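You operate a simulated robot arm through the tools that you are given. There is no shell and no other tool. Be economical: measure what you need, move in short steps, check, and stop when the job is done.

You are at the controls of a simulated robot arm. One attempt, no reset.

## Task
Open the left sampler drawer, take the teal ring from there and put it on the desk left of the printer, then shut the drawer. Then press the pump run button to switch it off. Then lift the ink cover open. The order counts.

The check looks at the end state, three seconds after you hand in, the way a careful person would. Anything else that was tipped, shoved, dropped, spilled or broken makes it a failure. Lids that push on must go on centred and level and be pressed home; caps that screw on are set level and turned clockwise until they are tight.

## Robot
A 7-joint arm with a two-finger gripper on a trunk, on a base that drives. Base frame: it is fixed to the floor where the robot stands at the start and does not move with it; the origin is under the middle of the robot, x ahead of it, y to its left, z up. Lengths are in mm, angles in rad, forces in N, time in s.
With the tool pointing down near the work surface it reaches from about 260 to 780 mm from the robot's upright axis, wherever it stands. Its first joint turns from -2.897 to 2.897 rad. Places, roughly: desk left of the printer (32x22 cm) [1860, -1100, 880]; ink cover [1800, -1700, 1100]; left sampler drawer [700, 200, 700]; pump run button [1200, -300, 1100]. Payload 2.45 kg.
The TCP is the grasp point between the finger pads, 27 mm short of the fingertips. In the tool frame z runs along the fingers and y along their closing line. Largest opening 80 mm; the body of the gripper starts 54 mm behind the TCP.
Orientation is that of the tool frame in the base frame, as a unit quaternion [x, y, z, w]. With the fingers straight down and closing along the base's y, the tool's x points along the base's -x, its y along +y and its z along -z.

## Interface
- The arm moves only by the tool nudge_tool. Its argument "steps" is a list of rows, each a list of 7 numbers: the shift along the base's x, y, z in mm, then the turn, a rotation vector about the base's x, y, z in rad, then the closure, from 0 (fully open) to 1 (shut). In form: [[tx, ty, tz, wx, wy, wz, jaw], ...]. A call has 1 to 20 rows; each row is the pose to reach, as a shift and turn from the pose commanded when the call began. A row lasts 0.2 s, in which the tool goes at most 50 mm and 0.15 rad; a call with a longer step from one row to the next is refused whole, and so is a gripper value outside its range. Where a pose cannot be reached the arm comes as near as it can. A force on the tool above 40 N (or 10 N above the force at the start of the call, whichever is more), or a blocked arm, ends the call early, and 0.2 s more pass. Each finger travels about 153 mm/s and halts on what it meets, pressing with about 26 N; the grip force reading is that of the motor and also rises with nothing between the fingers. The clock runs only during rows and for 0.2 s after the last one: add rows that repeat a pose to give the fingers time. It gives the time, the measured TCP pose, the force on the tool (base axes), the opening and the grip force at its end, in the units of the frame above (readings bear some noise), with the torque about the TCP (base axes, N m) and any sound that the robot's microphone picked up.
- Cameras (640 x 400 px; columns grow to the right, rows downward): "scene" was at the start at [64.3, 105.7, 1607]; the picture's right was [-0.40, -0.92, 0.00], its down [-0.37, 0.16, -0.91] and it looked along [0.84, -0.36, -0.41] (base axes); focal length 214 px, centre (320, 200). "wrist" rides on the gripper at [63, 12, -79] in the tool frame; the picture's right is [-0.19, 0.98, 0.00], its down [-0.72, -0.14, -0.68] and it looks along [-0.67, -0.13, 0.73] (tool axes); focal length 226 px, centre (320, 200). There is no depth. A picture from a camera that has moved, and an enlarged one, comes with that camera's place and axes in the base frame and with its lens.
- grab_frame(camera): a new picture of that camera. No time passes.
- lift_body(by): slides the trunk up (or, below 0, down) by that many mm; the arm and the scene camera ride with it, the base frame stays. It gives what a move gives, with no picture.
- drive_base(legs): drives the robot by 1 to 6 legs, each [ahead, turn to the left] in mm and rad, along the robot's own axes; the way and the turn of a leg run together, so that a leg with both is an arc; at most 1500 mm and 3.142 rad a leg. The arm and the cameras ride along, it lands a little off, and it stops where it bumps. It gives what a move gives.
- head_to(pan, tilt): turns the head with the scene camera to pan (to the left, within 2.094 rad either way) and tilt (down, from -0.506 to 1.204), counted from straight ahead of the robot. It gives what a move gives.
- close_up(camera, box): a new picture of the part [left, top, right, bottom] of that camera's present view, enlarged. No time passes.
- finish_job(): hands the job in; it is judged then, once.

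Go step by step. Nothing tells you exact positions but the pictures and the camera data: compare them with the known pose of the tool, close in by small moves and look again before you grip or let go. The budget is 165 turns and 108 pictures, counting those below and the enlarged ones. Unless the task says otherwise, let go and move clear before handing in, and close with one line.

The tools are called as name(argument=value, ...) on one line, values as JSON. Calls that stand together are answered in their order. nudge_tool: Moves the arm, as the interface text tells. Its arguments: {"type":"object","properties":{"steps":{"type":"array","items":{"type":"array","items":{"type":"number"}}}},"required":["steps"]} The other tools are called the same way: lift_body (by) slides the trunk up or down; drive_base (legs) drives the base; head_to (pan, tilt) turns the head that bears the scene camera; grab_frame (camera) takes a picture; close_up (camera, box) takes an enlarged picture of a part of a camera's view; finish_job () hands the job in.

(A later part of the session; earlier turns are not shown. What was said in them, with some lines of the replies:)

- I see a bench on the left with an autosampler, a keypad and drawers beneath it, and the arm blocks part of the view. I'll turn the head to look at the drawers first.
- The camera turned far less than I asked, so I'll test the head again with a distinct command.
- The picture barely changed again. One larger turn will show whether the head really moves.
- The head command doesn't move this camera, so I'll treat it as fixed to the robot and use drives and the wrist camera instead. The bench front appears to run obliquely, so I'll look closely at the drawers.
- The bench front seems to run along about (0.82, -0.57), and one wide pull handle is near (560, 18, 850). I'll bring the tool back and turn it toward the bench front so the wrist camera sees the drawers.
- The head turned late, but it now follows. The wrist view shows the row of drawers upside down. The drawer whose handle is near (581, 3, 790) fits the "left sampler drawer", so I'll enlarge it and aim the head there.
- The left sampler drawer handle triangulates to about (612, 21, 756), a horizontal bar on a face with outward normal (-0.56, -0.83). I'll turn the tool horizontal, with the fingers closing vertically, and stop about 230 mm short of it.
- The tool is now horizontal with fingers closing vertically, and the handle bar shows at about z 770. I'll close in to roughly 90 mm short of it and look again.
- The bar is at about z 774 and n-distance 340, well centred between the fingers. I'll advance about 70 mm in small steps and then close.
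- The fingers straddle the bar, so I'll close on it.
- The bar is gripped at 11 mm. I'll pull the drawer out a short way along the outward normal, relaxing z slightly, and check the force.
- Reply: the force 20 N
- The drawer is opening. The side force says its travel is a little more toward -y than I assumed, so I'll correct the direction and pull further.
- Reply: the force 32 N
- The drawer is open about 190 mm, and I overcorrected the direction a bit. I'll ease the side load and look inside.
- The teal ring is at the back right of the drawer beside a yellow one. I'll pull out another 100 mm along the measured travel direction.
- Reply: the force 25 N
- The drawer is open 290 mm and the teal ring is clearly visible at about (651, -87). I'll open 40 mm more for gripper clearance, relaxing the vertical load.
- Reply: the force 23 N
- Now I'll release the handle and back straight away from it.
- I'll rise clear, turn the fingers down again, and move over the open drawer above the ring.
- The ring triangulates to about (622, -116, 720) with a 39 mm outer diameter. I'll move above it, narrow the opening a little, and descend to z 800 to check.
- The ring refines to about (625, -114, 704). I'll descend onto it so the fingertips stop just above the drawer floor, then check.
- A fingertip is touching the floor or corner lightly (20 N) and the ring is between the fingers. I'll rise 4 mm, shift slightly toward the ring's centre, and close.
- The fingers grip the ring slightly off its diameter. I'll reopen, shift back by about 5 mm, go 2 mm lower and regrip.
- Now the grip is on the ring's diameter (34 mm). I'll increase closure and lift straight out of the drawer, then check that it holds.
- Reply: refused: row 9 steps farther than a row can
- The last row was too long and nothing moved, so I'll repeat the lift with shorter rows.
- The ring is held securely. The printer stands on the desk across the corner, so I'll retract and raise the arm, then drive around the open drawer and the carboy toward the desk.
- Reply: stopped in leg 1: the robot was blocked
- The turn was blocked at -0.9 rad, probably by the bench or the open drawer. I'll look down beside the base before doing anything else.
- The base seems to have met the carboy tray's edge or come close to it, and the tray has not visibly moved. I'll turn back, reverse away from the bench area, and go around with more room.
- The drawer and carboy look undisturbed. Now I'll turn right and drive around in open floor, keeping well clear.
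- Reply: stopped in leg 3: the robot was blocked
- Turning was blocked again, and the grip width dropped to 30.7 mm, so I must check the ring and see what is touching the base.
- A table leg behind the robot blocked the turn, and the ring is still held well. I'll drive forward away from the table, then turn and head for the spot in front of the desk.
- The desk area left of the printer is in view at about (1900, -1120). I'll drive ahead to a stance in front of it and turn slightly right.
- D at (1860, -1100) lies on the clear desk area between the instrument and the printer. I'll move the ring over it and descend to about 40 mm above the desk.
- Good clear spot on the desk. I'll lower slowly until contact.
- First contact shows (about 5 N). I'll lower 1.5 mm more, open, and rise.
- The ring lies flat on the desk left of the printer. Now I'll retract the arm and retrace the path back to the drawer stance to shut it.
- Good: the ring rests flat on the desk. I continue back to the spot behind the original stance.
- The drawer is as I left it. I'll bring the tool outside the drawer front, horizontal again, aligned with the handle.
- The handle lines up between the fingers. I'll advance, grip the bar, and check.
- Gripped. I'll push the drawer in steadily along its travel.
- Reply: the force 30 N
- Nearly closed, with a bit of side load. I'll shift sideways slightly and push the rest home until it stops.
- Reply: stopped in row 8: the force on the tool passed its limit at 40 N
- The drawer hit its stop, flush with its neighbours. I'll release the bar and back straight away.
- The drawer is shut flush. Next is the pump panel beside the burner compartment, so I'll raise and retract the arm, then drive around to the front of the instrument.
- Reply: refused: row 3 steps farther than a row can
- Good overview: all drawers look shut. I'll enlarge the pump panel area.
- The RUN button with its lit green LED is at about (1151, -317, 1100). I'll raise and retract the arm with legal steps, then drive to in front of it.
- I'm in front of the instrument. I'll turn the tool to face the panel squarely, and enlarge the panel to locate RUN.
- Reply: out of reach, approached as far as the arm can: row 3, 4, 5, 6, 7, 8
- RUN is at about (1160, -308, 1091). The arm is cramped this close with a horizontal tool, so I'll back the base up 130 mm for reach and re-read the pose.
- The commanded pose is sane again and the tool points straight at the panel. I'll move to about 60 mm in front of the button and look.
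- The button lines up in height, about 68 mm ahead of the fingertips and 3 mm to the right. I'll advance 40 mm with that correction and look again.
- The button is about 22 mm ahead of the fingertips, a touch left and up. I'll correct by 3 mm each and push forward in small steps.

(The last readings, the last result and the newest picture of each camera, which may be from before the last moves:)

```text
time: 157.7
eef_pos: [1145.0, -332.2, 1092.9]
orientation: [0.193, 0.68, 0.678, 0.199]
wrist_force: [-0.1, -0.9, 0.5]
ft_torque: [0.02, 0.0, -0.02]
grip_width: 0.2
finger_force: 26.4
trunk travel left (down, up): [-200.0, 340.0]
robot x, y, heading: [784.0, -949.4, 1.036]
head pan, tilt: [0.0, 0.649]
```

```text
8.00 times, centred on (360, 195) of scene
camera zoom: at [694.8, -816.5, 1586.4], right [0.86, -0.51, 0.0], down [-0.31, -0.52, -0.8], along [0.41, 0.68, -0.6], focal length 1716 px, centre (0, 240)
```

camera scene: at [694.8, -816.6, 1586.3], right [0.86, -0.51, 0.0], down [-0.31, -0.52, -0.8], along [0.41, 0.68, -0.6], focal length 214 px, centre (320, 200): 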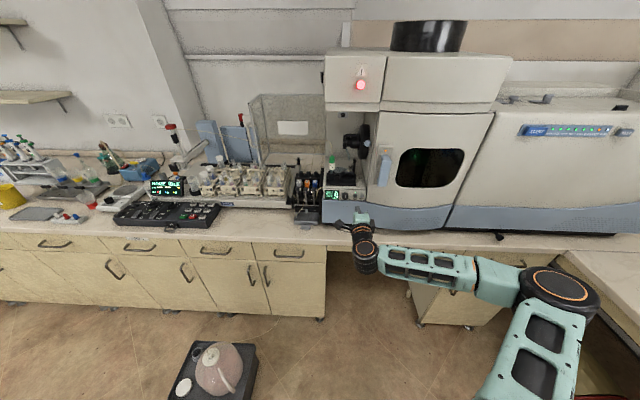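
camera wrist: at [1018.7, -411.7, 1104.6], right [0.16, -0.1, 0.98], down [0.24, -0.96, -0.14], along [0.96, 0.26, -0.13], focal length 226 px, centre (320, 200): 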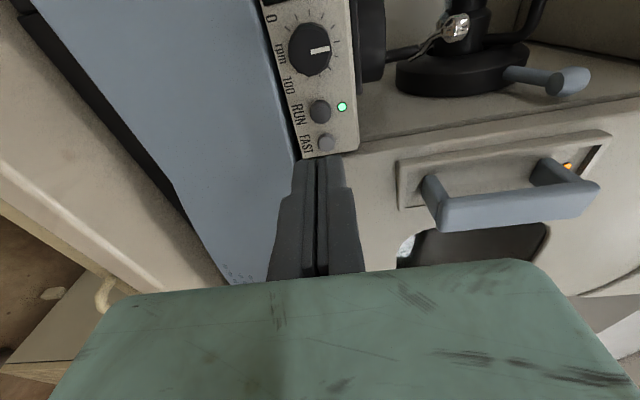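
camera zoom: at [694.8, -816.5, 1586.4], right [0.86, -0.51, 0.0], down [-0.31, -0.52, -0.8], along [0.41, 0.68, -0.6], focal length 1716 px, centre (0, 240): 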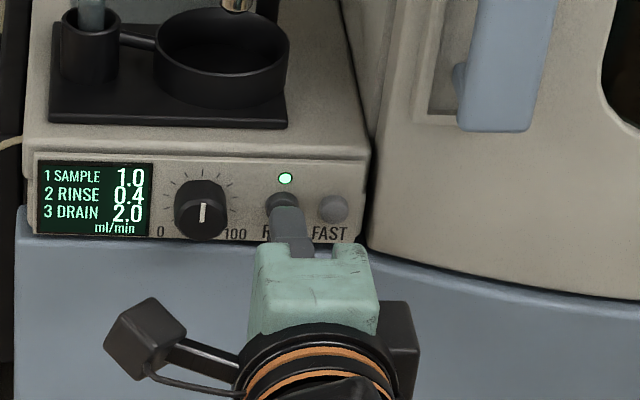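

Well aligned now. I'll push on gently in 2 mm steps.

nudge_tool(steps=[[1, 1.7, 0, 0, 0, 0, 1], [2.1, 3.4, 0, 0, 0, 0, 1], [3.2, 5.1, 0, 0, 0, 0, 1], [4.2, 6.8, 0, 0, 0, 0, 1], [4.2, 6.8, 0, 0, 0, 0, 1]])

close_up(camera="wrist", box=[240, 80, 400, 180])

```text
time: 158.9
eef_pos: [1149.1, -327.1, 1094.0]
orientation: [0.194, 0.68, 0.679, 0.199]
wrist_force: [-0.5, -0.4, 0.3]
ft_torque: [-0.02, 0.01, -0.01]
grip_width: 0.0
finger_force: 26.3
trunk travel left (down, up): [-200.0, 340.0]
robot x, y, heading: [781.5, -949.9, 1.027]
head pan, tilt: [0.0, 0.649]
```

```text
4.00 times, centred on (320, 130) of wrist
camera zoom: at [1053.9, -357.2, 1106.5], right [0.16, -0.1, 0.98], down [0.24, -0.96, -0.13], along [0.96, 0.26, -0.13], focal length 904 px, centre (320, 480)
```

zoom: 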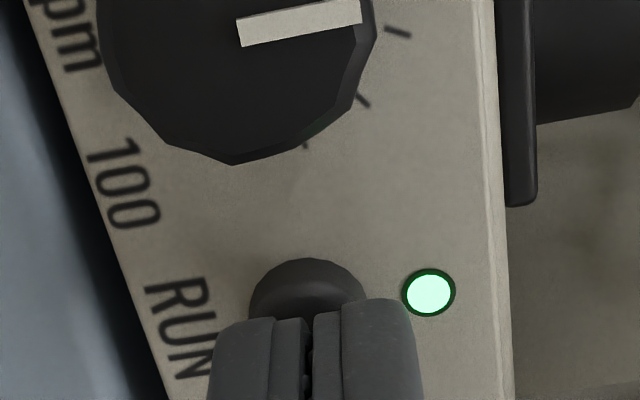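

No contact yet; I'll go on a few millimetres more.

nudge_tool(steps=[[1, 1.7, 0, 0, 0, 0, 1], [2.1, 3.4, 0, 0, 0, 0, 1], [3.2, 5.1, 0, 0, 0, 0, 1], [3.2, 5.1, 0, 0, 0, 0, 1]])

close_up(camera="wrist", box=[240, 80, 400, 180])

```text
time: 159.9
eef_pos: [1151.9, -321.4, 1094.9]
orientation: [0.194, 0.68, 0.678, 0.199]
wrist_force: [-0.4, -1.3, 0.7]
ft_torque: [0.03, -0.02, 0.0]
grip_width: 0.1
finger_force: 29.5
trunk travel left (down, up): [-200.0, 340.0]
robot x, y, heading: [778.0, -950.3, 1.034]
head pan, tilt: [0.0, 0.649]
heard: click
```

```text
4.00 times, centred on (320, 130) of wrist
camera zoom: at [1057.6, -351.8, 1107.0], right [0.16, -0.1, 0.98], down [0.24, -0.96, -0.13], along [0.96, 0.26, -0.13], focal length 904 px, centre (320, 480)
```

zoom: 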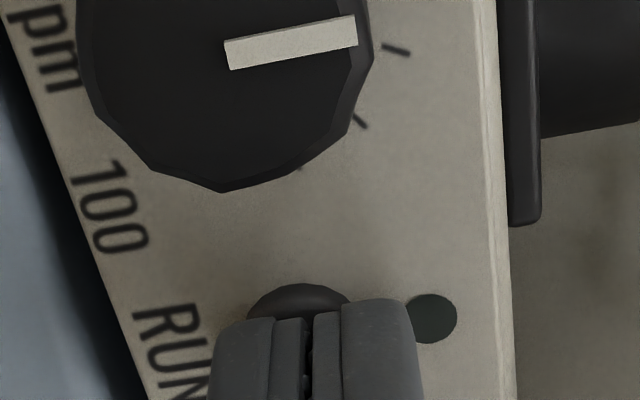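

A click was heard and the LED went dark. I'll back straight off and confirm the state.

nudge_tool(steps=[[-5, -8, 0, 0, 0, 0, 1], [-16, -25, 0, 0, 0, 0, 1], [-32, -51, 0, 0, 0, 0, 1], [-53, -84, 0, 0, 0, 0, 1], [-74, -118, 0, 0, 0, 0, 1]])

close_up(camera="scene", box=[320, 170, 400, 220])

```text
time: 161.1
eef_pos: [1080.9, -440.3, 1094.3]
orientation: [0.193, 0.68, 0.678, 0.2]
wrist_force: [-0.3, -0.8, 0.3]
ft_torque: [0.02, 0.0, 0.05]
grip_width: 0.0
finger_force: 30.1
trunk travel left (down, up): [-200.0, 340.0]
robot x, y, heading: [781.6, -947.3, 1.035]
head pan, tilt: [0.0, 0.649]
```

```text
8.00 times, centred on (360, 195) of scene
camera zoom: at [694.6, -816.7, 1586.4], right [0.86, -0.51, 0.0], down [-0.31, -0.52, -0.8], along [0.41, 0.68, -0.6], focal length 1716 px, centre (0, 240)
```

zoom: 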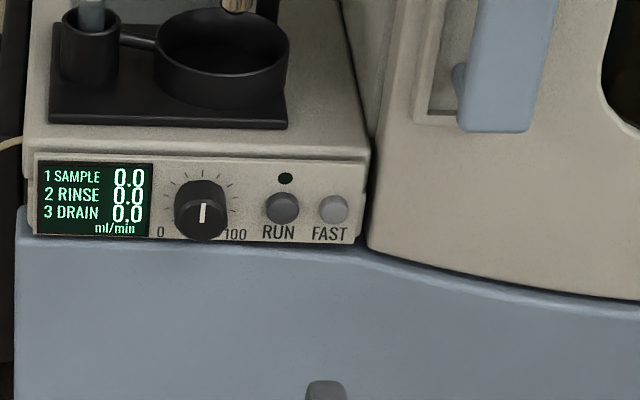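

The pump now reads 0.0 with its LED off. Next I'll back away, fold the tool down to a compact pose, and drive toward the printer.

drive_base(legs=[[-300, 0]])

nudge_tool(steps=[[-4, -7, 6, -0.111, -0.0254, 0.0806, 1], [-8, -14, 12, -0.222, -0.0508, 0.1612, 1], [-12, -20, 18, -0.333, -0.0762, 0.2418, 1], [-16, -27, 24, -0.444, -0.1016, 0.3224, 1], [-20, -34, 30, -0.555, -0.127, 0.403, 1], [-24, -41, 36, -0.667, -0.1524, 0.4836, 1], [-28, -48, 42, -0.778, -0.1778, 0.5642, 1], [-33, -55, 48, -0.889, -0.2032, 0.6448, 1], [-37, -62, 54, -1.0, -0.2286, 0.7254, 1], [-41, -69, 60, -1.111, -0.254, 0.806, 1], [-45, -76, 66, -1.222, -0.2794, 0.8866, 1], [-49, -83, 72, -1.333, -0.3048, 0.9672, 1], [-53, -90, 78, -1.445, -0.3302, 1.0478, 1], [-57, -97, 84, -1.556, -0.3556, 1.1284, 1], [-62, -103, 90, -1.667, -0.381, 1.209, 1]])

drive_base(legs=[[0, -1.26], [450, 0], [0, -0.3]])

head_to(pan=0.0, tilt=0.5)

grab_frame(camera="scene")

```text
time: 163.1
eef_pos: [926.1, -695.8, 1095.2]
orientation: [0.192, 0.68, 0.679, 0.199]
wrist_force: [0.0, 0.6, 0.1]
ft_torque: [0.01, 0.01, 0.01]
grip_width: 0.1
finger_force: 29.6
trunk travel left (down, up): [-200.0, 340.0]
robot x, y, heading: [625.7, -1207.1, 1.034]
head pan, tilt: [0.0, 0.649]
```

```text
time: 166.3
eef_pos: [864.6, -799.1, 1185.1]
orientation: [-0.488, 0.873, 0.0, 0.001]
wrist_force: [-0.3, 0.8, -1.2]
ft_torque: [0.03, 0.04, 0.03]
grip_width: 0.0
finger_force: 30.3
trunk travel left (down, up): [-200.0, 340.0]
robot x, y, heading: [623.4, -1203.4, 1.032]
head pan, tilt: [0.0, 0.649]
```

```text
time: 173.3
eef_pos: [1485.7, -1535.7, 1184.8]
orientation: [0.262, 0.965, 0.0, 0.001]
wrist_force: [-1.0, -0.1, 0.0]
ft_torque: [0.03, -0.01, 0.0]
grip_width: 0.1
finger_force: 29.9
trunk travel left (down, up): [-200.0, 340.0]
robot x, y, heading: [1072.4, -1302.7, -0.519]
head pan, tilt: [0.0, 0.649]
```

```text
time: 174.0
eef_pos: [1487.2, -1536.1, 1185.8]
orientation: [0.261, 0.965, 0.0, 0.001]
wrist_force: [0.3, 0.3, 0.2]
ft_torque: [-0.03, 0.0, -0.03]
grip_width: 0.0
finger_force: 29.5
trunk travel left (down, up): [-200.0, 340.0]
robot x, y, heading: [1079.8, -1307.8, -0.518]
head pan, tilt: [0.0, 0.499]
```

```text
35 pictures are left
camera scene: at [1205.6, -1218.0, 1599.7], right [-0.49, -0.87, 0.0], down [-0.42, 0.24, -0.88], along [0.76, -0.43, -0.48], focal length 214 px, centre (320, 200)
```

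scene: 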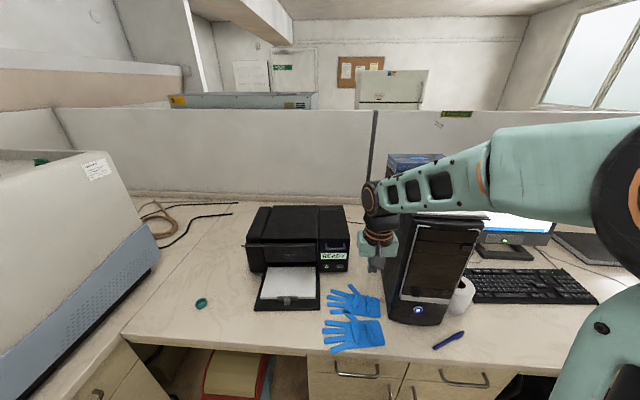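

The printer, the teal ring to its left, gloves and PC tower are in view. I'll enlarge the printer to find the ink cover.

close_up(camera="scene", box=[230, 190, 366, 315])

```text
3.20 times, centred on (298, 252) of scene
camera zoom: at [1205.6, -1218.0, 1599.7], right [-0.49, -0.87, 0.0], down [-0.42, 0.24, -0.88], along [0.76, -0.43, -0.48], focal length 686 px, centre (390, 32)
```

zoom: 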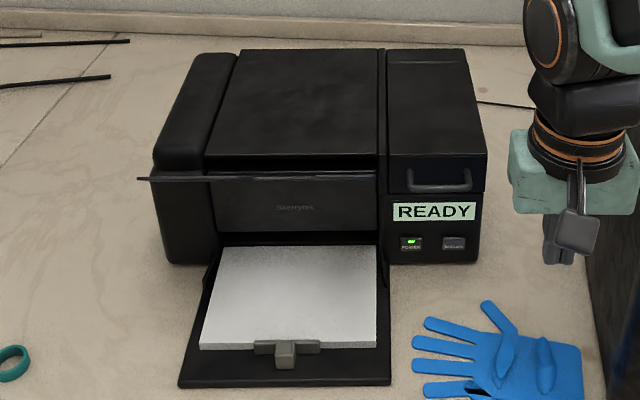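

The ink cover is the printer's right-hand lid with a bar handle on its front lip, roughly (1745, -1590, 1020), hinged at the back. I'll inch forward and turn the tool horizontal toward it, stopping short.

drive_base(legs=[[60, 0]])

nudge_tool(steps=[[7, 3, 0, 0.029, -0.1103, -0.0806, 1], [14, 6, 0, 0.058, -0.2205, -0.1612, 1], [21, 8, -5, 0.087, -0.3308, -0.2418, 1], [28, 11, -12, 0.116, -0.4411, -0.3224, 1], [35, 13, -20, 0.145, -0.5513, -0.403, 1], [42, 16, -30, 0.174, -0.6616, -0.4836, 1], [49, 19, -40, 0.203, -0.7719, -0.5642, 1], [55, 21, -50, 0.232, -0.8821, -0.6448, 1], [62, 24, -60, 0.261, -0.9924, -0.7254, 1], [69, 27, -70, 0.29, -1.1027, -0.806, 1], [76, 29, -80, 0.319, -1.2129, -0.8866, 1], [83, 32, -90, 0.348, -1.3232, -0.9672, 1], [90, 35, -100, 0.377, -1.4335, -1.0478, 1], [97, 37, -110, 0.406, -1.5437, -1.1284, 1], [104, 40, -125, 0.435, -1.654, -1.209, 1]])

grab_frame(camera="wrist")

grab_frame(camera="scene")

```text
time: 174.9
eef_pos: [1540.1, -1563.9, 1184.7]
orientation: [0.261, 0.965, 0.0, 0.0]
wrist_force: [-0.4, 0.1, -0.4]
ft_torque: [0.03, 0.06, -0.04]
grip_width: 0.1
finger_force: 29.2
trunk travel left (down, up): [-200.0, 340.0]
robot x, y, heading: [1125.6, -1340.5, -0.519]
head pan, tilt: [0.0, 0.499]
```

```text
time: 178.1
eef_pos: [1643.1, -1524.1, 1058.9]
orientation: [0.614, 0.351, 0.352, 0.613]
wrist_force: [-0.3, -1.2, -0.3]
ft_torque: [0.03, -0.01, 0.01]
grip_width: 0.0
finger_force: 29.9
trunk travel left (down, up): [-200.0, 340.0]
robot x, y, heading: [1126.2, -1340.1, -0.517]
head pan, tilt: [0.0, 0.499]
```

```text
33 pictures are left
camera wrist: at [1607.4, -1427.2, 1073.6], right [-0.1, -0.17, 0.98], down [-0.95, -0.27, -0.14], along [0.29, -0.95, -0.13], focal length 226 px, centre (320, 200)
```

wrist: 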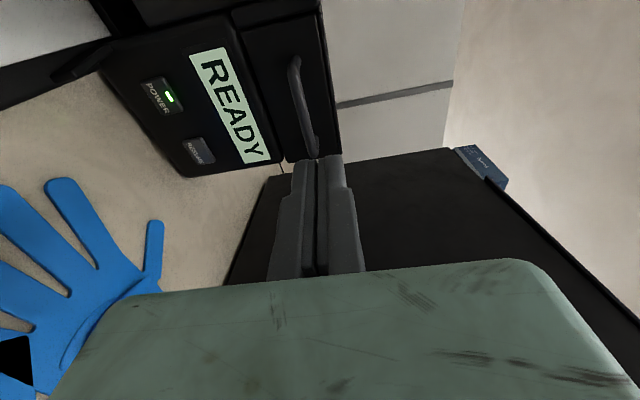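

```text
32 pictures are left
camera scene: at [1258.0, -1247.6, 1599.7], right [-0.49, -0.87, 0.0], down [-0.42, 0.24, -0.88], along [0.76, -0.43, -0.48], focal length 214 px, centre (320, 200)
```

scene: 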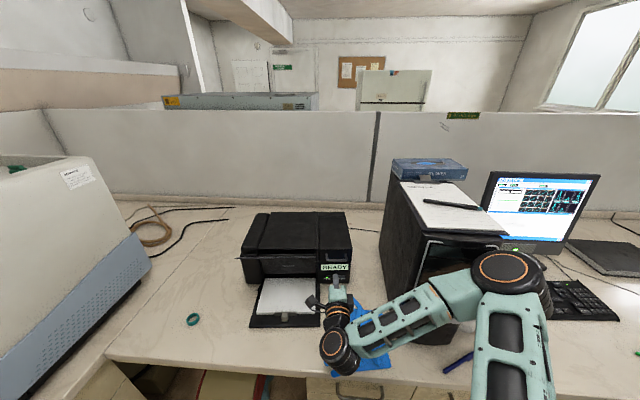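

The bar handle triangulates to about (1746, -1597, 1043), 80 mm long. I'll open the fingers to 50 mm, close in to 50 mm away, and check clearance to the PC tower.

nudge_tool(steps=[[8, -13, -4, 0, 0, 0, 0.38], [22, -22, -8, 0, 0, 0, 0.38], [36, -31, -12, 0, 0, 0, 0.38], [50, -40, -16, 0, 0, 0, 0.38], [60, -46, -16, 0, 0, 0, 0.38]])

grab_frame(camera="wrist")

close_up(camera="scene", box=[230, 190, 550, 390])

```text
time: 179.3
eef_pos: [1698.5, -1567.7, 1044.1]
orientation: [0.614, 0.351, 0.352, 0.613]
wrist_force: [-1.1, 0.4, 0.0]
ft_torque: [-0.03, -0.02, 0.0]
grip_width: 49.5
finger_force: 0.1
trunk travel left (down, up): [-200.0, 340.0]
robot x, y, heading: [1126.4, -1331.6, -0.518]
head pan, tilt: [0.0, 0.499]
```

```text
31 pictures are left
camera wrist: at [1663.6, -1471.4, 1057.1], right [-0.1, -0.17, 0.98], down [-0.95, -0.28, -0.14], along [0.29, -0.95, -0.13], focal length 226 px, centre (320, 200)
```

wrist: 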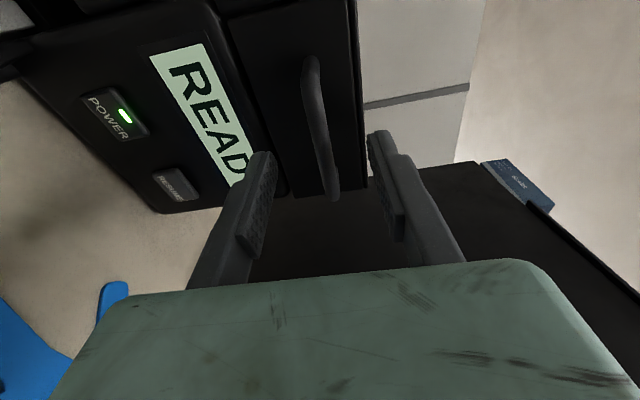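

```text
2.00 times, centred on (390, 290) of scene
camera zoom: at [1254.8, -1245.7, 1599.6], right [-0.49, -0.87, 0.0], down [-0.41, 0.24, -0.88], along [0.76, -0.43, -0.48], focal length 429 px, centre (180, 20)
```

zoom: 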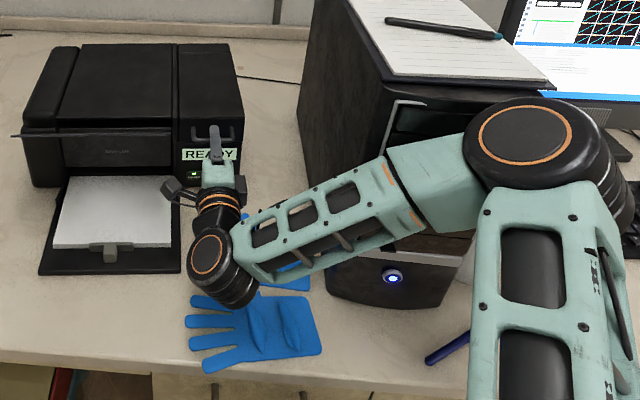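

I'm closer than expected: the bar centre is about 13 mm ahead of the TCP, 15 mm left and 5 mm up, already between the fingers. I'll centre on it and close gently.

nudge_tool(steps=[[3, 5, 2, 0, 0, 0, 0.38], [6, 11, 4, 0, 0, 0, 0.38], [10, 8, 4, 0, 0, 0, 0.38], [10, 8, 4, 0, 0, 0, 0.38]])

grab_frame(camera="wrist")

```text
time: 180.3
eef_pos: [1704.1, -1560.7, 1050.8]
orientation: [0.613, 0.35, 0.353, 0.614]
wrist_force: [1.6, 0.4, 0.6]
ft_torque: [0.04, 0.0, 0.0]
grip_width: 49.4
finger_force: 0.1
trunk travel left (down, up): [-200.0, 340.0]
robot x, y, heading: [1128.8, -1339.1, -0.52]
head pan, tilt: [0.0, 0.499]
```

```text
29 pictures are left
camera wrist: at [1669.7, -1463.9, 1064.1], right [-0.1, -0.17, 0.98], down [-0.95, -0.27, -0.14], along [0.29, -0.95, -0.13], focal length 226 px, centre (320, 200)
```

wrist: 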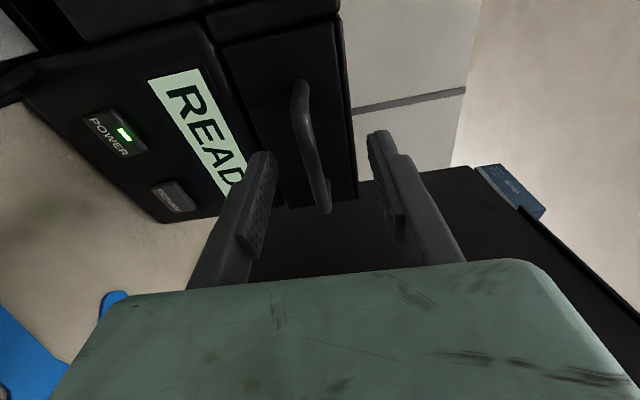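

Centred laterally; the bar is about 17 mm ahead. I'll go forward 9 mm, 3 mm down, and close.

nudge_tool(steps=[[4, -2, -2, 0, 0, 0, 0.38], [8, -5, -3, 0, 0, 0, 0.38], [8, -5, -3, 0, 0, 0, 0.7], [8, -5, -3, 0, 0, 0, 1], [8, -5, -3, 0, 0, 0, 1], [8, -5, -3, 0, 0, 0, 1]])

grab_frame(camera="wrist")

```text
time: 181.7
eef_pos: [1709.2, -1565.0, 1049.8]
orientation: [0.612, 0.35, 0.353, 0.616]
wrist_force: [-10.5, -3.7, -0.8]
ft_torque: [0.0, -0.01, -0.19]
grip_width: 7.8
finger_force: 36.5
trunk travel left (down, up): [-200.0, 340.0]
robot x, y, heading: [1121.0, -1337.4, -0.521]
head pan, tilt: [0.0, 0.499]
```

```text
28 pictures are left
camera wrist: at [1674.2, -1467.4, 1063.8], right [-0.1, -0.16, 0.98], down [-0.95, -0.27, -0.15], along [0.29, -0.95, -0.13], focal length 226 px, centre (320, 200)
```

wrist: 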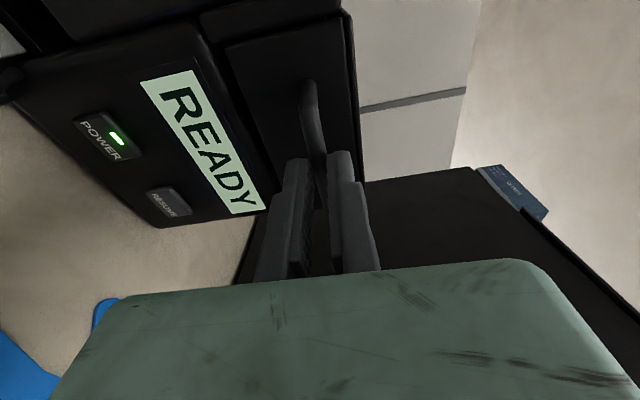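

The bar is gripped (7.8 mm), but the tips touch the lid. I'll reopen slightly, retreat 11 mm so only the tips hold the bar, regrip, and lift a first 40 mm to test.

nudge_tool(steps=[[0, 0, 0, 0, 0, 0, 0.75], [-5, 3, -1, 0, 0, 0, 0.75], [-9.5, 5.5, -1, 0, 0, 0, 0.75], [-9.5, 5.5, -1, 0, 0, 0, 1], [-9.5, 5.5, -1, 0, 0, 0, 1], [-9.5, 5.5, 10, 0, 0, 0, 1], [-9.5, 5.5, 22, 0, 0, 0, 1], [-9, 5.2, 34, 0, 0, 0, 1], [-8.9, 5.1, 43, 0, 0, 0, 1]])

close_up(camera="scene", box=[230, 190, 390, 290])

```text
time: 183.7
eef_pos: [1712.6, -1563.7, 1089.1]
orientation: [0.613, 0.351, 0.352, 0.614]
wrist_force: [-0.1, 0.0, -0.1]
ft_torque: [-0.02, -0.01, 0.0]
grip_width: 0.0
finger_force: 25.9
trunk travel left (down, up): [-200.0, 340.0]
robot x, y, heading: [1128.2, -1334.9, -0.511]
head pan, tilt: [0.0, 0.499]
```

```text
4.00 times, centred on (310, 240) of scene
camera zoom: at [1258.0, -1247.9, 1599.9], right [-0.49, -0.87, 0.0], down [-0.42, 0.24, -0.88], along [0.76, -0.43, -0.48], focal length 858 px, centre (360, 40)
```

zoom: 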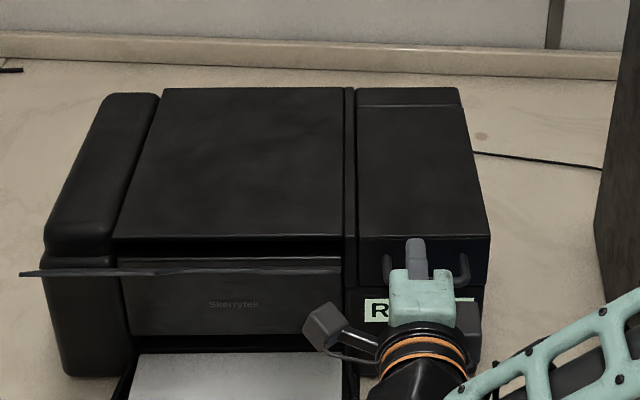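

The tips slipped off because the bar stands off only a little. I'll reopen, return to the depth where the tips nearly touch the lid, and regrip there; this time the tool will pitch up with the lid.

nudge_tool(steps=[[-10, 6, 0, 0, 0, 0, 0.3], [-20, 12, 0, 0, 0, 0, 0.4], [-20, 12, -25, 0, 0, 0, 0.4], [-20, 12, -42, 0, 0, 0, 0.4], [-8, 5, -42, 0, 0, 0, 0.4], [3, -2, -42, 0, 0, 0, 0.4], [6, -3.6, -42, 0, 0, 0, 0.4], [6, -3.6, -42, 0, 0, 0, 0.8], [6, -3.6, -42, 0, 0, 0, 1], [6, -3.6, -42, 0, 0, 0, 1]])

close_up(camera="wrist", box=[220, 60, 420, 260])

```text
time: 185.9
eef_pos: [1714.7, -1565.6, 1048.0]
orientation: [0.613, 0.351, 0.352, 0.614]
wrist_force: [-0.6, -2.8, -1.4]
ft_torque: [-0.01, 0.0, 0.22]
grip_width: 8.1
finger_force: 36.0
trunk travel left (down, up): [-200.0, 340.0]
robot x, y, heading: [1127.1, -1335.8, -0.514]
head pan, tilt: [0.0, 0.499]
```

```text
2.00 times, centred on (320, 160) of wrist
camera zoom: at [1678.9, -1468.0, 1060.4], right [-0.1, -0.16, 0.98], down [-0.95, -0.27, -0.14], along [0.29, -0.95, -0.13], focal length 452 px, centre (320, 280)
```

zoom: 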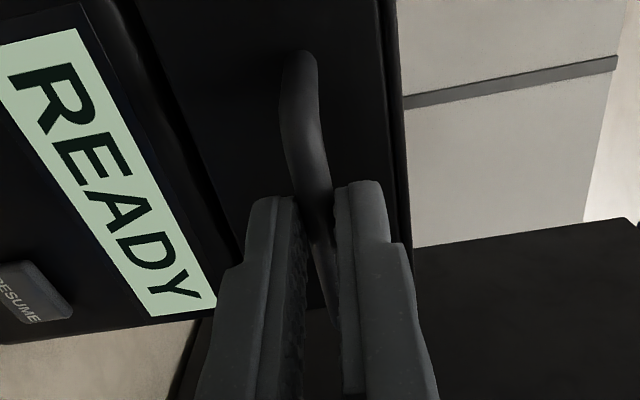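

Gripped well with no contact load. I'll lift the lid along its arc to about 20 degrees, pitching the tool up with it.

nudge_tool(steps=[[-0.5, 0.3, 10, -0.018, -0.03, 0, 1], [-0.5, 0.3, 20.5, -0.035, -0.06, 0, 1], [0, 0, 31, -0.053, -0.09, 0, 1], [0.8, -0.5, 41.2, -0.071, -0.121, 0, 1], [2, -1.2, 51, -0.089, -0.151, 0, 1], [3.6, -2.1, 61.5, -0.106, -0.181, 0, 1], [6, -3.5, 72, -0.124, -0.211, 0, 1], [8.3, -4.8, 81.6, -0.142, -0.242, 0, 1]])

close_up(camera="scene", box=[230, 190, 390, 290])

```text
time: 187.7
eef_pos: [1723.7, -1569.4, 1130.2]
orientation: [0.521, 0.298, 0.397, 0.695]
wrist_force: [-24.8, 8.7, 6.4]
ft_torque: [0.3, -0.35, -0.19]
grip_width: 8.2
finger_force: 35.8
trunk travel left (down, up): [-200.0, 340.0]
robot x, y, heading: [1126.4, -1334.4, -0.518]
head pan, tilt: [0.0, 0.499]
```

```text
4.00 times, centred on (310, 240) of scene
camera zoom: at [1253.7, -1246.5, 1600.1], right [-0.49, -0.87, 0.0], down [-0.41, 0.24, -0.88], along [0.76, -0.43, -0.48], focal length 858 px, centre (360, 40)
```

zoom: 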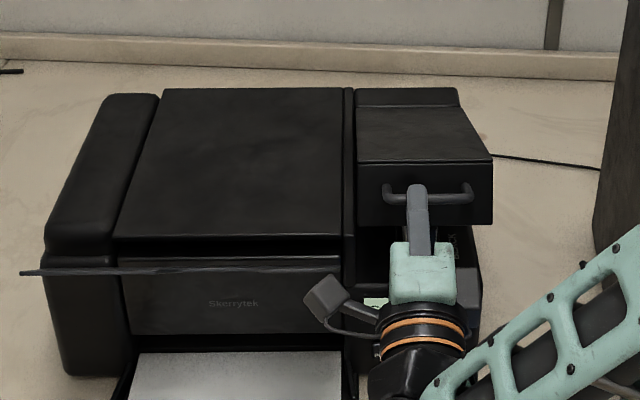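

The lid is lifting cleanly, with some backward force, so the pivot sits a bit higher relative to the bar than I assumed. I'll ease back 4 mm and continue to about 40 degrees on a corrected arc.

nudge_tool(steps=[[-3.5, 2, 2, 0, 0, 0, 1], [-1, 0.6, 11, -0.018, -0.03, 0, 1], [2.4, -1.4, 20, -0.035, -0.06, 0, 1], [5.5, -3.2, 30, -0.053, -0.09, 0, 1], [9.1, -5.3, 40, -0.071, -0.121, 0, 1], [13.4, -7.8, 50, -0.084, -0.142, 0, 1], [18, -10.5, 59, -0.096, -0.164, 0, 1], [22.7, -13.3, 68, -0.109, -0.186, 0, 1], [27.6, -16.2, 77, -0.121, -0.207, 0, 1]])

```text
time: 189.7
eef_pos: [1754.9, -1587.4, 1204.5]
orientation: [0.434, 0.249, 0.43, 0.751]
wrist_force: [1.6, -1.7, -0.7]
ft_torque: [0.66, -0.27, -0.14]
grip_width: 8.7
finger_force: 36.2
trunk travel left (down, up): [-200.0, 340.0]
robot x, y, heading: [1128.9, -1334.0, -0.515]
head pan, tilt: [0.0, 0.499]
```

Force is now near zero, so the arc model fits. I'll continue to about 60 degrees and look.

nudge_tool(steps=[[5.5, -3.2, 9, -0.01, -0.017, 0, 1], [11.5, -6.7, 17.2, -0.02, -0.035, 0, 1], [17.5, -10.2, 25.5, -0.03, -0.052, 0, 1], [24, -14, 33.2, -0.04, -0.069, 0, 1], [31, -18.1, 41, -0.048, -0.082, 0, 1], [38, -22.2, 48, -0.056, -0.095, 0, 1], [45.4, -26.5, 55, -0.063, -0.108, 0, 1], [52.8, -30.9, 61.7, -0.071, -0.121, 0, 1]])

grab_frame(camera="scene")

```text
time: 191.5
eef_pos: [1807.7, -1616.6, 1266.3]
orientation: [0.381, 0.22, 0.447, 0.779]
wrist_force: [6.5, 4.9, -4.8]
ft_torque: [0.62, -0.17, 0.14]
grip_width: 8.5
finger_force: 36.4
trunk travel left (down, up): [-200.0, 340.0]
robot x, y, heading: [1127.0, -1336.1, -0.516]
head pan, tilt: [0.0, 0.499]
```

```text
24 pictures are left
camera scene: at [1259.2, -1247.4, 1599.5], right [-0.49, -0.87, 0.0], down [-0.42, 0.24, -0.88], along [0.76, -0.43, -0.48], focal length 214 px, centre (320, 200)
```

scene: 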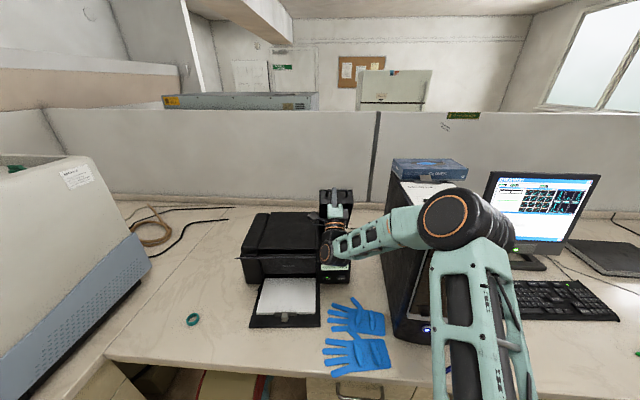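

The lid is at about 60 degrees. Before going on I must check the elbow's clearance to the PC tower.

close_up(camera="scene", box=[300, 150, 540, 350])

grab_frame(camera="wrist")

```text
2.00 times, centred on (420, 250) of scene
camera zoom: at [1259.2, -1247.4, 1599.5], right [-0.49, -0.87, 0.0], down [-0.42, 0.24, -0.88], along [0.76, -0.43, -0.48], focal length 429 px, centre (120, 100)
```

zoom: 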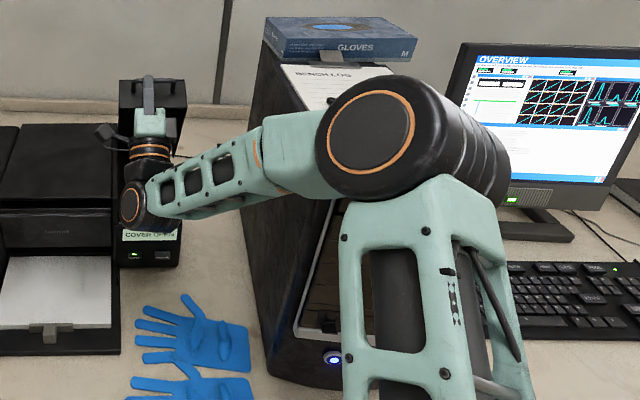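

```text
22 pictures are left
camera wrist: at [1780.5, -1524.5, 1227.7], right [-0.62, 0.14, 0.78], down [-0.75, -0.39, -0.53], along [0.23, -0.91, 0.34], focal length 226 px, centre (320, 200)
```

wrist: 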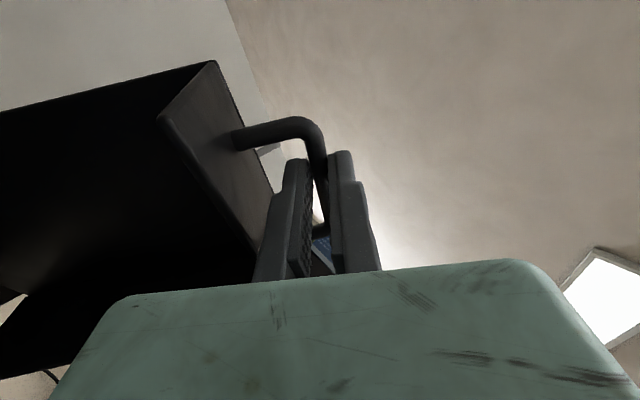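

The printer already shows "COVER OPEN". The elbow is close to the tower top, so before going further I'll test whether the lid holds itself by opening the jaws slightly while keeping them around the bar.

nudge_tool(steps=[[0, 0, 0, 0, 0, 0, 0.7], [0, 0, 0, 0, 0, 0, 0.7], [0, 0, 0, 0, 0, 0, 0.7], [0, 0, 0, 0, 0, 0, 0.7]])

grab_frame(camera="wrist")

```text
time: 192.5
eef_pos: [1806.7, -1618.4, 1267.0]
orientation: [0.381, 0.218, 0.446, 0.78]
wrist_force: [-1.0, -0.3, 0.1]
ft_torque: [-0.02, 0.0, -0.01]
grip_width: 23.5
finger_force: 0.0
trunk travel left (down, up): [-200.0, 340.0]
robot x, y, heading: [1126.7, -1337.1, -0.516]
head pan, tilt: [0.0, 0.499]
```

```text
21 pictures are left
camera wrist: at [1779.0, -1525.3, 1228.7], right [-0.62, 0.14, 0.77], down [-0.75, -0.39, -0.53], along [0.23, -0.91, 0.35], focal length 226 px, centre (320, 200)
```

wrist: 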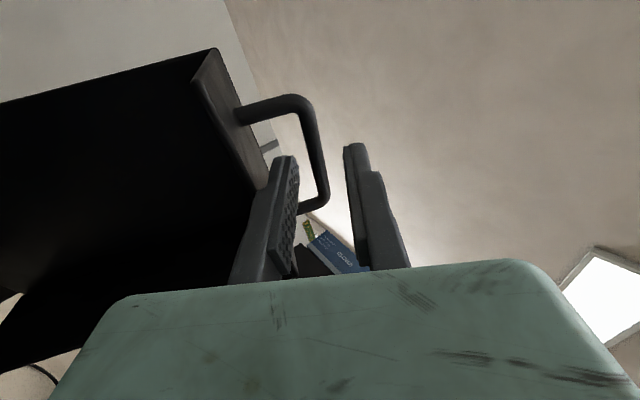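

The lid stays up by itself; the bar hangs free between the fingers with no force. I'll back the fingers off along the tool axis and look.

nudge_tool(steps=[[-7, 4, -6, 0, 0, 0, 0.6], [-17, 10, -14, 0, 0, 0, 0.6], [-31, 18, -24, 0, 0, 0, 0.6], [-45, 26, -34, 0, 0, 0, 0.6], [-60, 35, -40, 0, 0, 0, 0.6]])

close_up(camera="scene", box=[230, 150, 430, 300])

```text
time: 193.7
eef_pos: [1747.8, -1582.3, 1225.6]
orientation: [0.382, 0.218, 0.446, 0.78]
wrist_force: [-0.5, -0.9, 0.0]
ft_torque: [-0.01, 0.01, -0.03]
grip_width: 32.0
finger_force: 0.0
trunk travel left (down, up): [-200.0, 340.0]
robot x, y, heading: [1126.5, -1336.1, -0.516]
head pan, tilt: [0.0, 0.499]
```

```text
2.67 times, centred on (330, 225) of scene
camera zoom: at [1257.8, -1247.8, 1599.7], right [-0.49, -0.87, 0.0], down [-0.42, 0.24, -0.88], along [0.76, -0.43, -0.48], focal length 572 px, centre (293, 133)
```

zoom: 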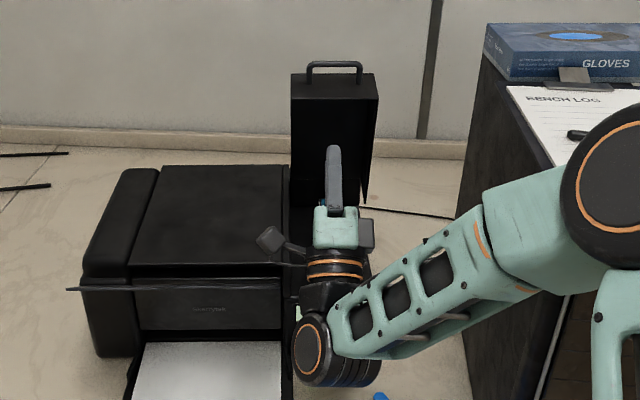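

The lid sprang fully open and stays. I'll pull the arm straight back, then reverse the base and verify.

nudge_tool(steps=[[-20, 12, 0, 0, 0, 0, 0.6], [-45, 26, 0, 0, 0, 0, 0.6], [-75, 44, 0, 0, 0, 0, 0.6], [-105, 62, 0, 0, 0, 0, 0.6]])

drive_base(legs=[[-250, 0]])

head_to(pan=0.1, tilt=0.4)

grab_frame(camera="scene")

```text
time: 194.7
eef_pos: [1641.0, -1519.7, 1226.0]
orientation: [0.381, 0.218, 0.447, 0.78]
wrist_force: [-0.8, 0.3, -0.1]
ft_torque: [0.02, 0.02, 0.0]
grip_width: 32.0
finger_force: 0.0
trunk travel left (down, up): [-200.0, 340.0]
robot x, y, heading: [1126.0, -1337.9, -0.511]
head pan, tilt: [0.0, 0.499]
```

```text
time: 196.6
eef_pos: [1422.8, -1395.8, 1226.3]
orientation: [0.381, 0.219, 0.447, 0.78]
wrist_force: [-0.3, 0.8, 0.7]
ft_torque: [0.0, 0.03, -0.03]
grip_width: 32.2
finger_force: 0.1
trunk travel left (down, up): [-200.0, 340.0]
robot x, y, heading: [911.6, -1209.8, -0.512]
head pan, tilt: [0.0, 0.499]
```

```text
time: 197.2
eef_pos: [1423.2, -1395.7, 1227.1]
orientation: [0.381, 0.218, 0.447, 0.779]
wrist_force: [0.1, 0.6, -0.5]
ft_torque: [-0.02, -0.02, 0.02]
grip_width: 32.2
finger_force: 0.0
trunk travel left (down, up): [-200.0, 340.0]
robot x, y, heading: [911.6, -1210.2, -0.51]
head pan, tilt: [0.099, 0.4]
```

```text
19 pictures are left
camera scene: at [1045.1, -1115.0, 1608.8], right [-0.4, -0.92, 0.0], down [-0.36, 0.16, -0.92], along [0.84, -0.37, -0.39], focal length 214 px, centre (320, 200)
```

scene: 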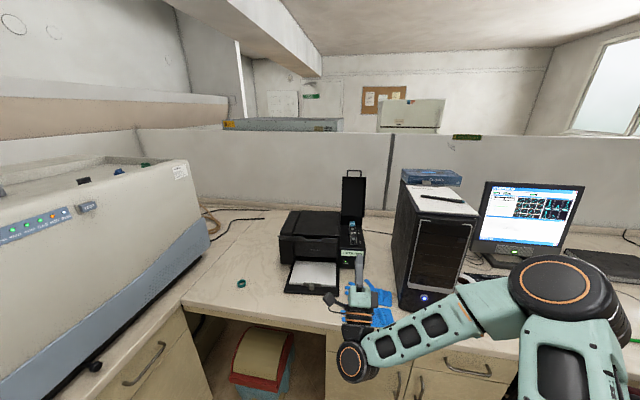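

The cover stands open, the ring lies on the desk, and the tower and gloves are undisturbed. One last look at the drawer and the pump.

head_to(pan=2.0, tilt=0.6)

grab_frame(camera="scene")

```text
time: 199.1
eef_pos: [1422.0, -1395.3, 1225.1]
orientation: [0.381, 0.218, 0.446, 0.78]
wrist_force: [0.1, 0.6, 0.5]
ft_torque: [0.0, 0.0, 0.01]
grip_width: 32.2
finger_force: 0.1
trunk travel left (down, up): [-200.0, 340.0]
robot x, y, heading: [906.6, -1207.5, -0.518]
head pan, tilt: [2.0, 0.6]
```

```text
18 pictures are left
camera scene: at [967.6, -989.7, 1590.7], right [1.0, -0.08, 0.0], down [-0.05, -0.56, -0.83], along [0.07, 0.82, -0.56], focal length 214 px, centre (320, 200)
```

scene: 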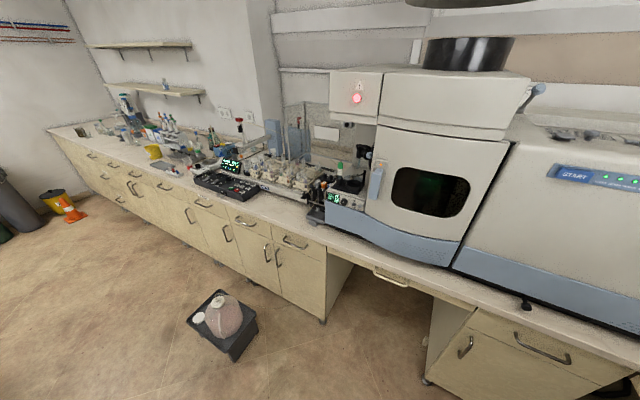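

The drawers are all shut, the carboy stands upright on its tray, the pump is off and the arm is clear. I'm handing in.

finish_job()

```text
The job is handed in.
```

I did all the steps in the order you gave, and the job is handed in. The teal ring is on the desk left of the printer, the left sampler drawer is shut, the pump is off with its display at 0.0, and the ink cover stands open.
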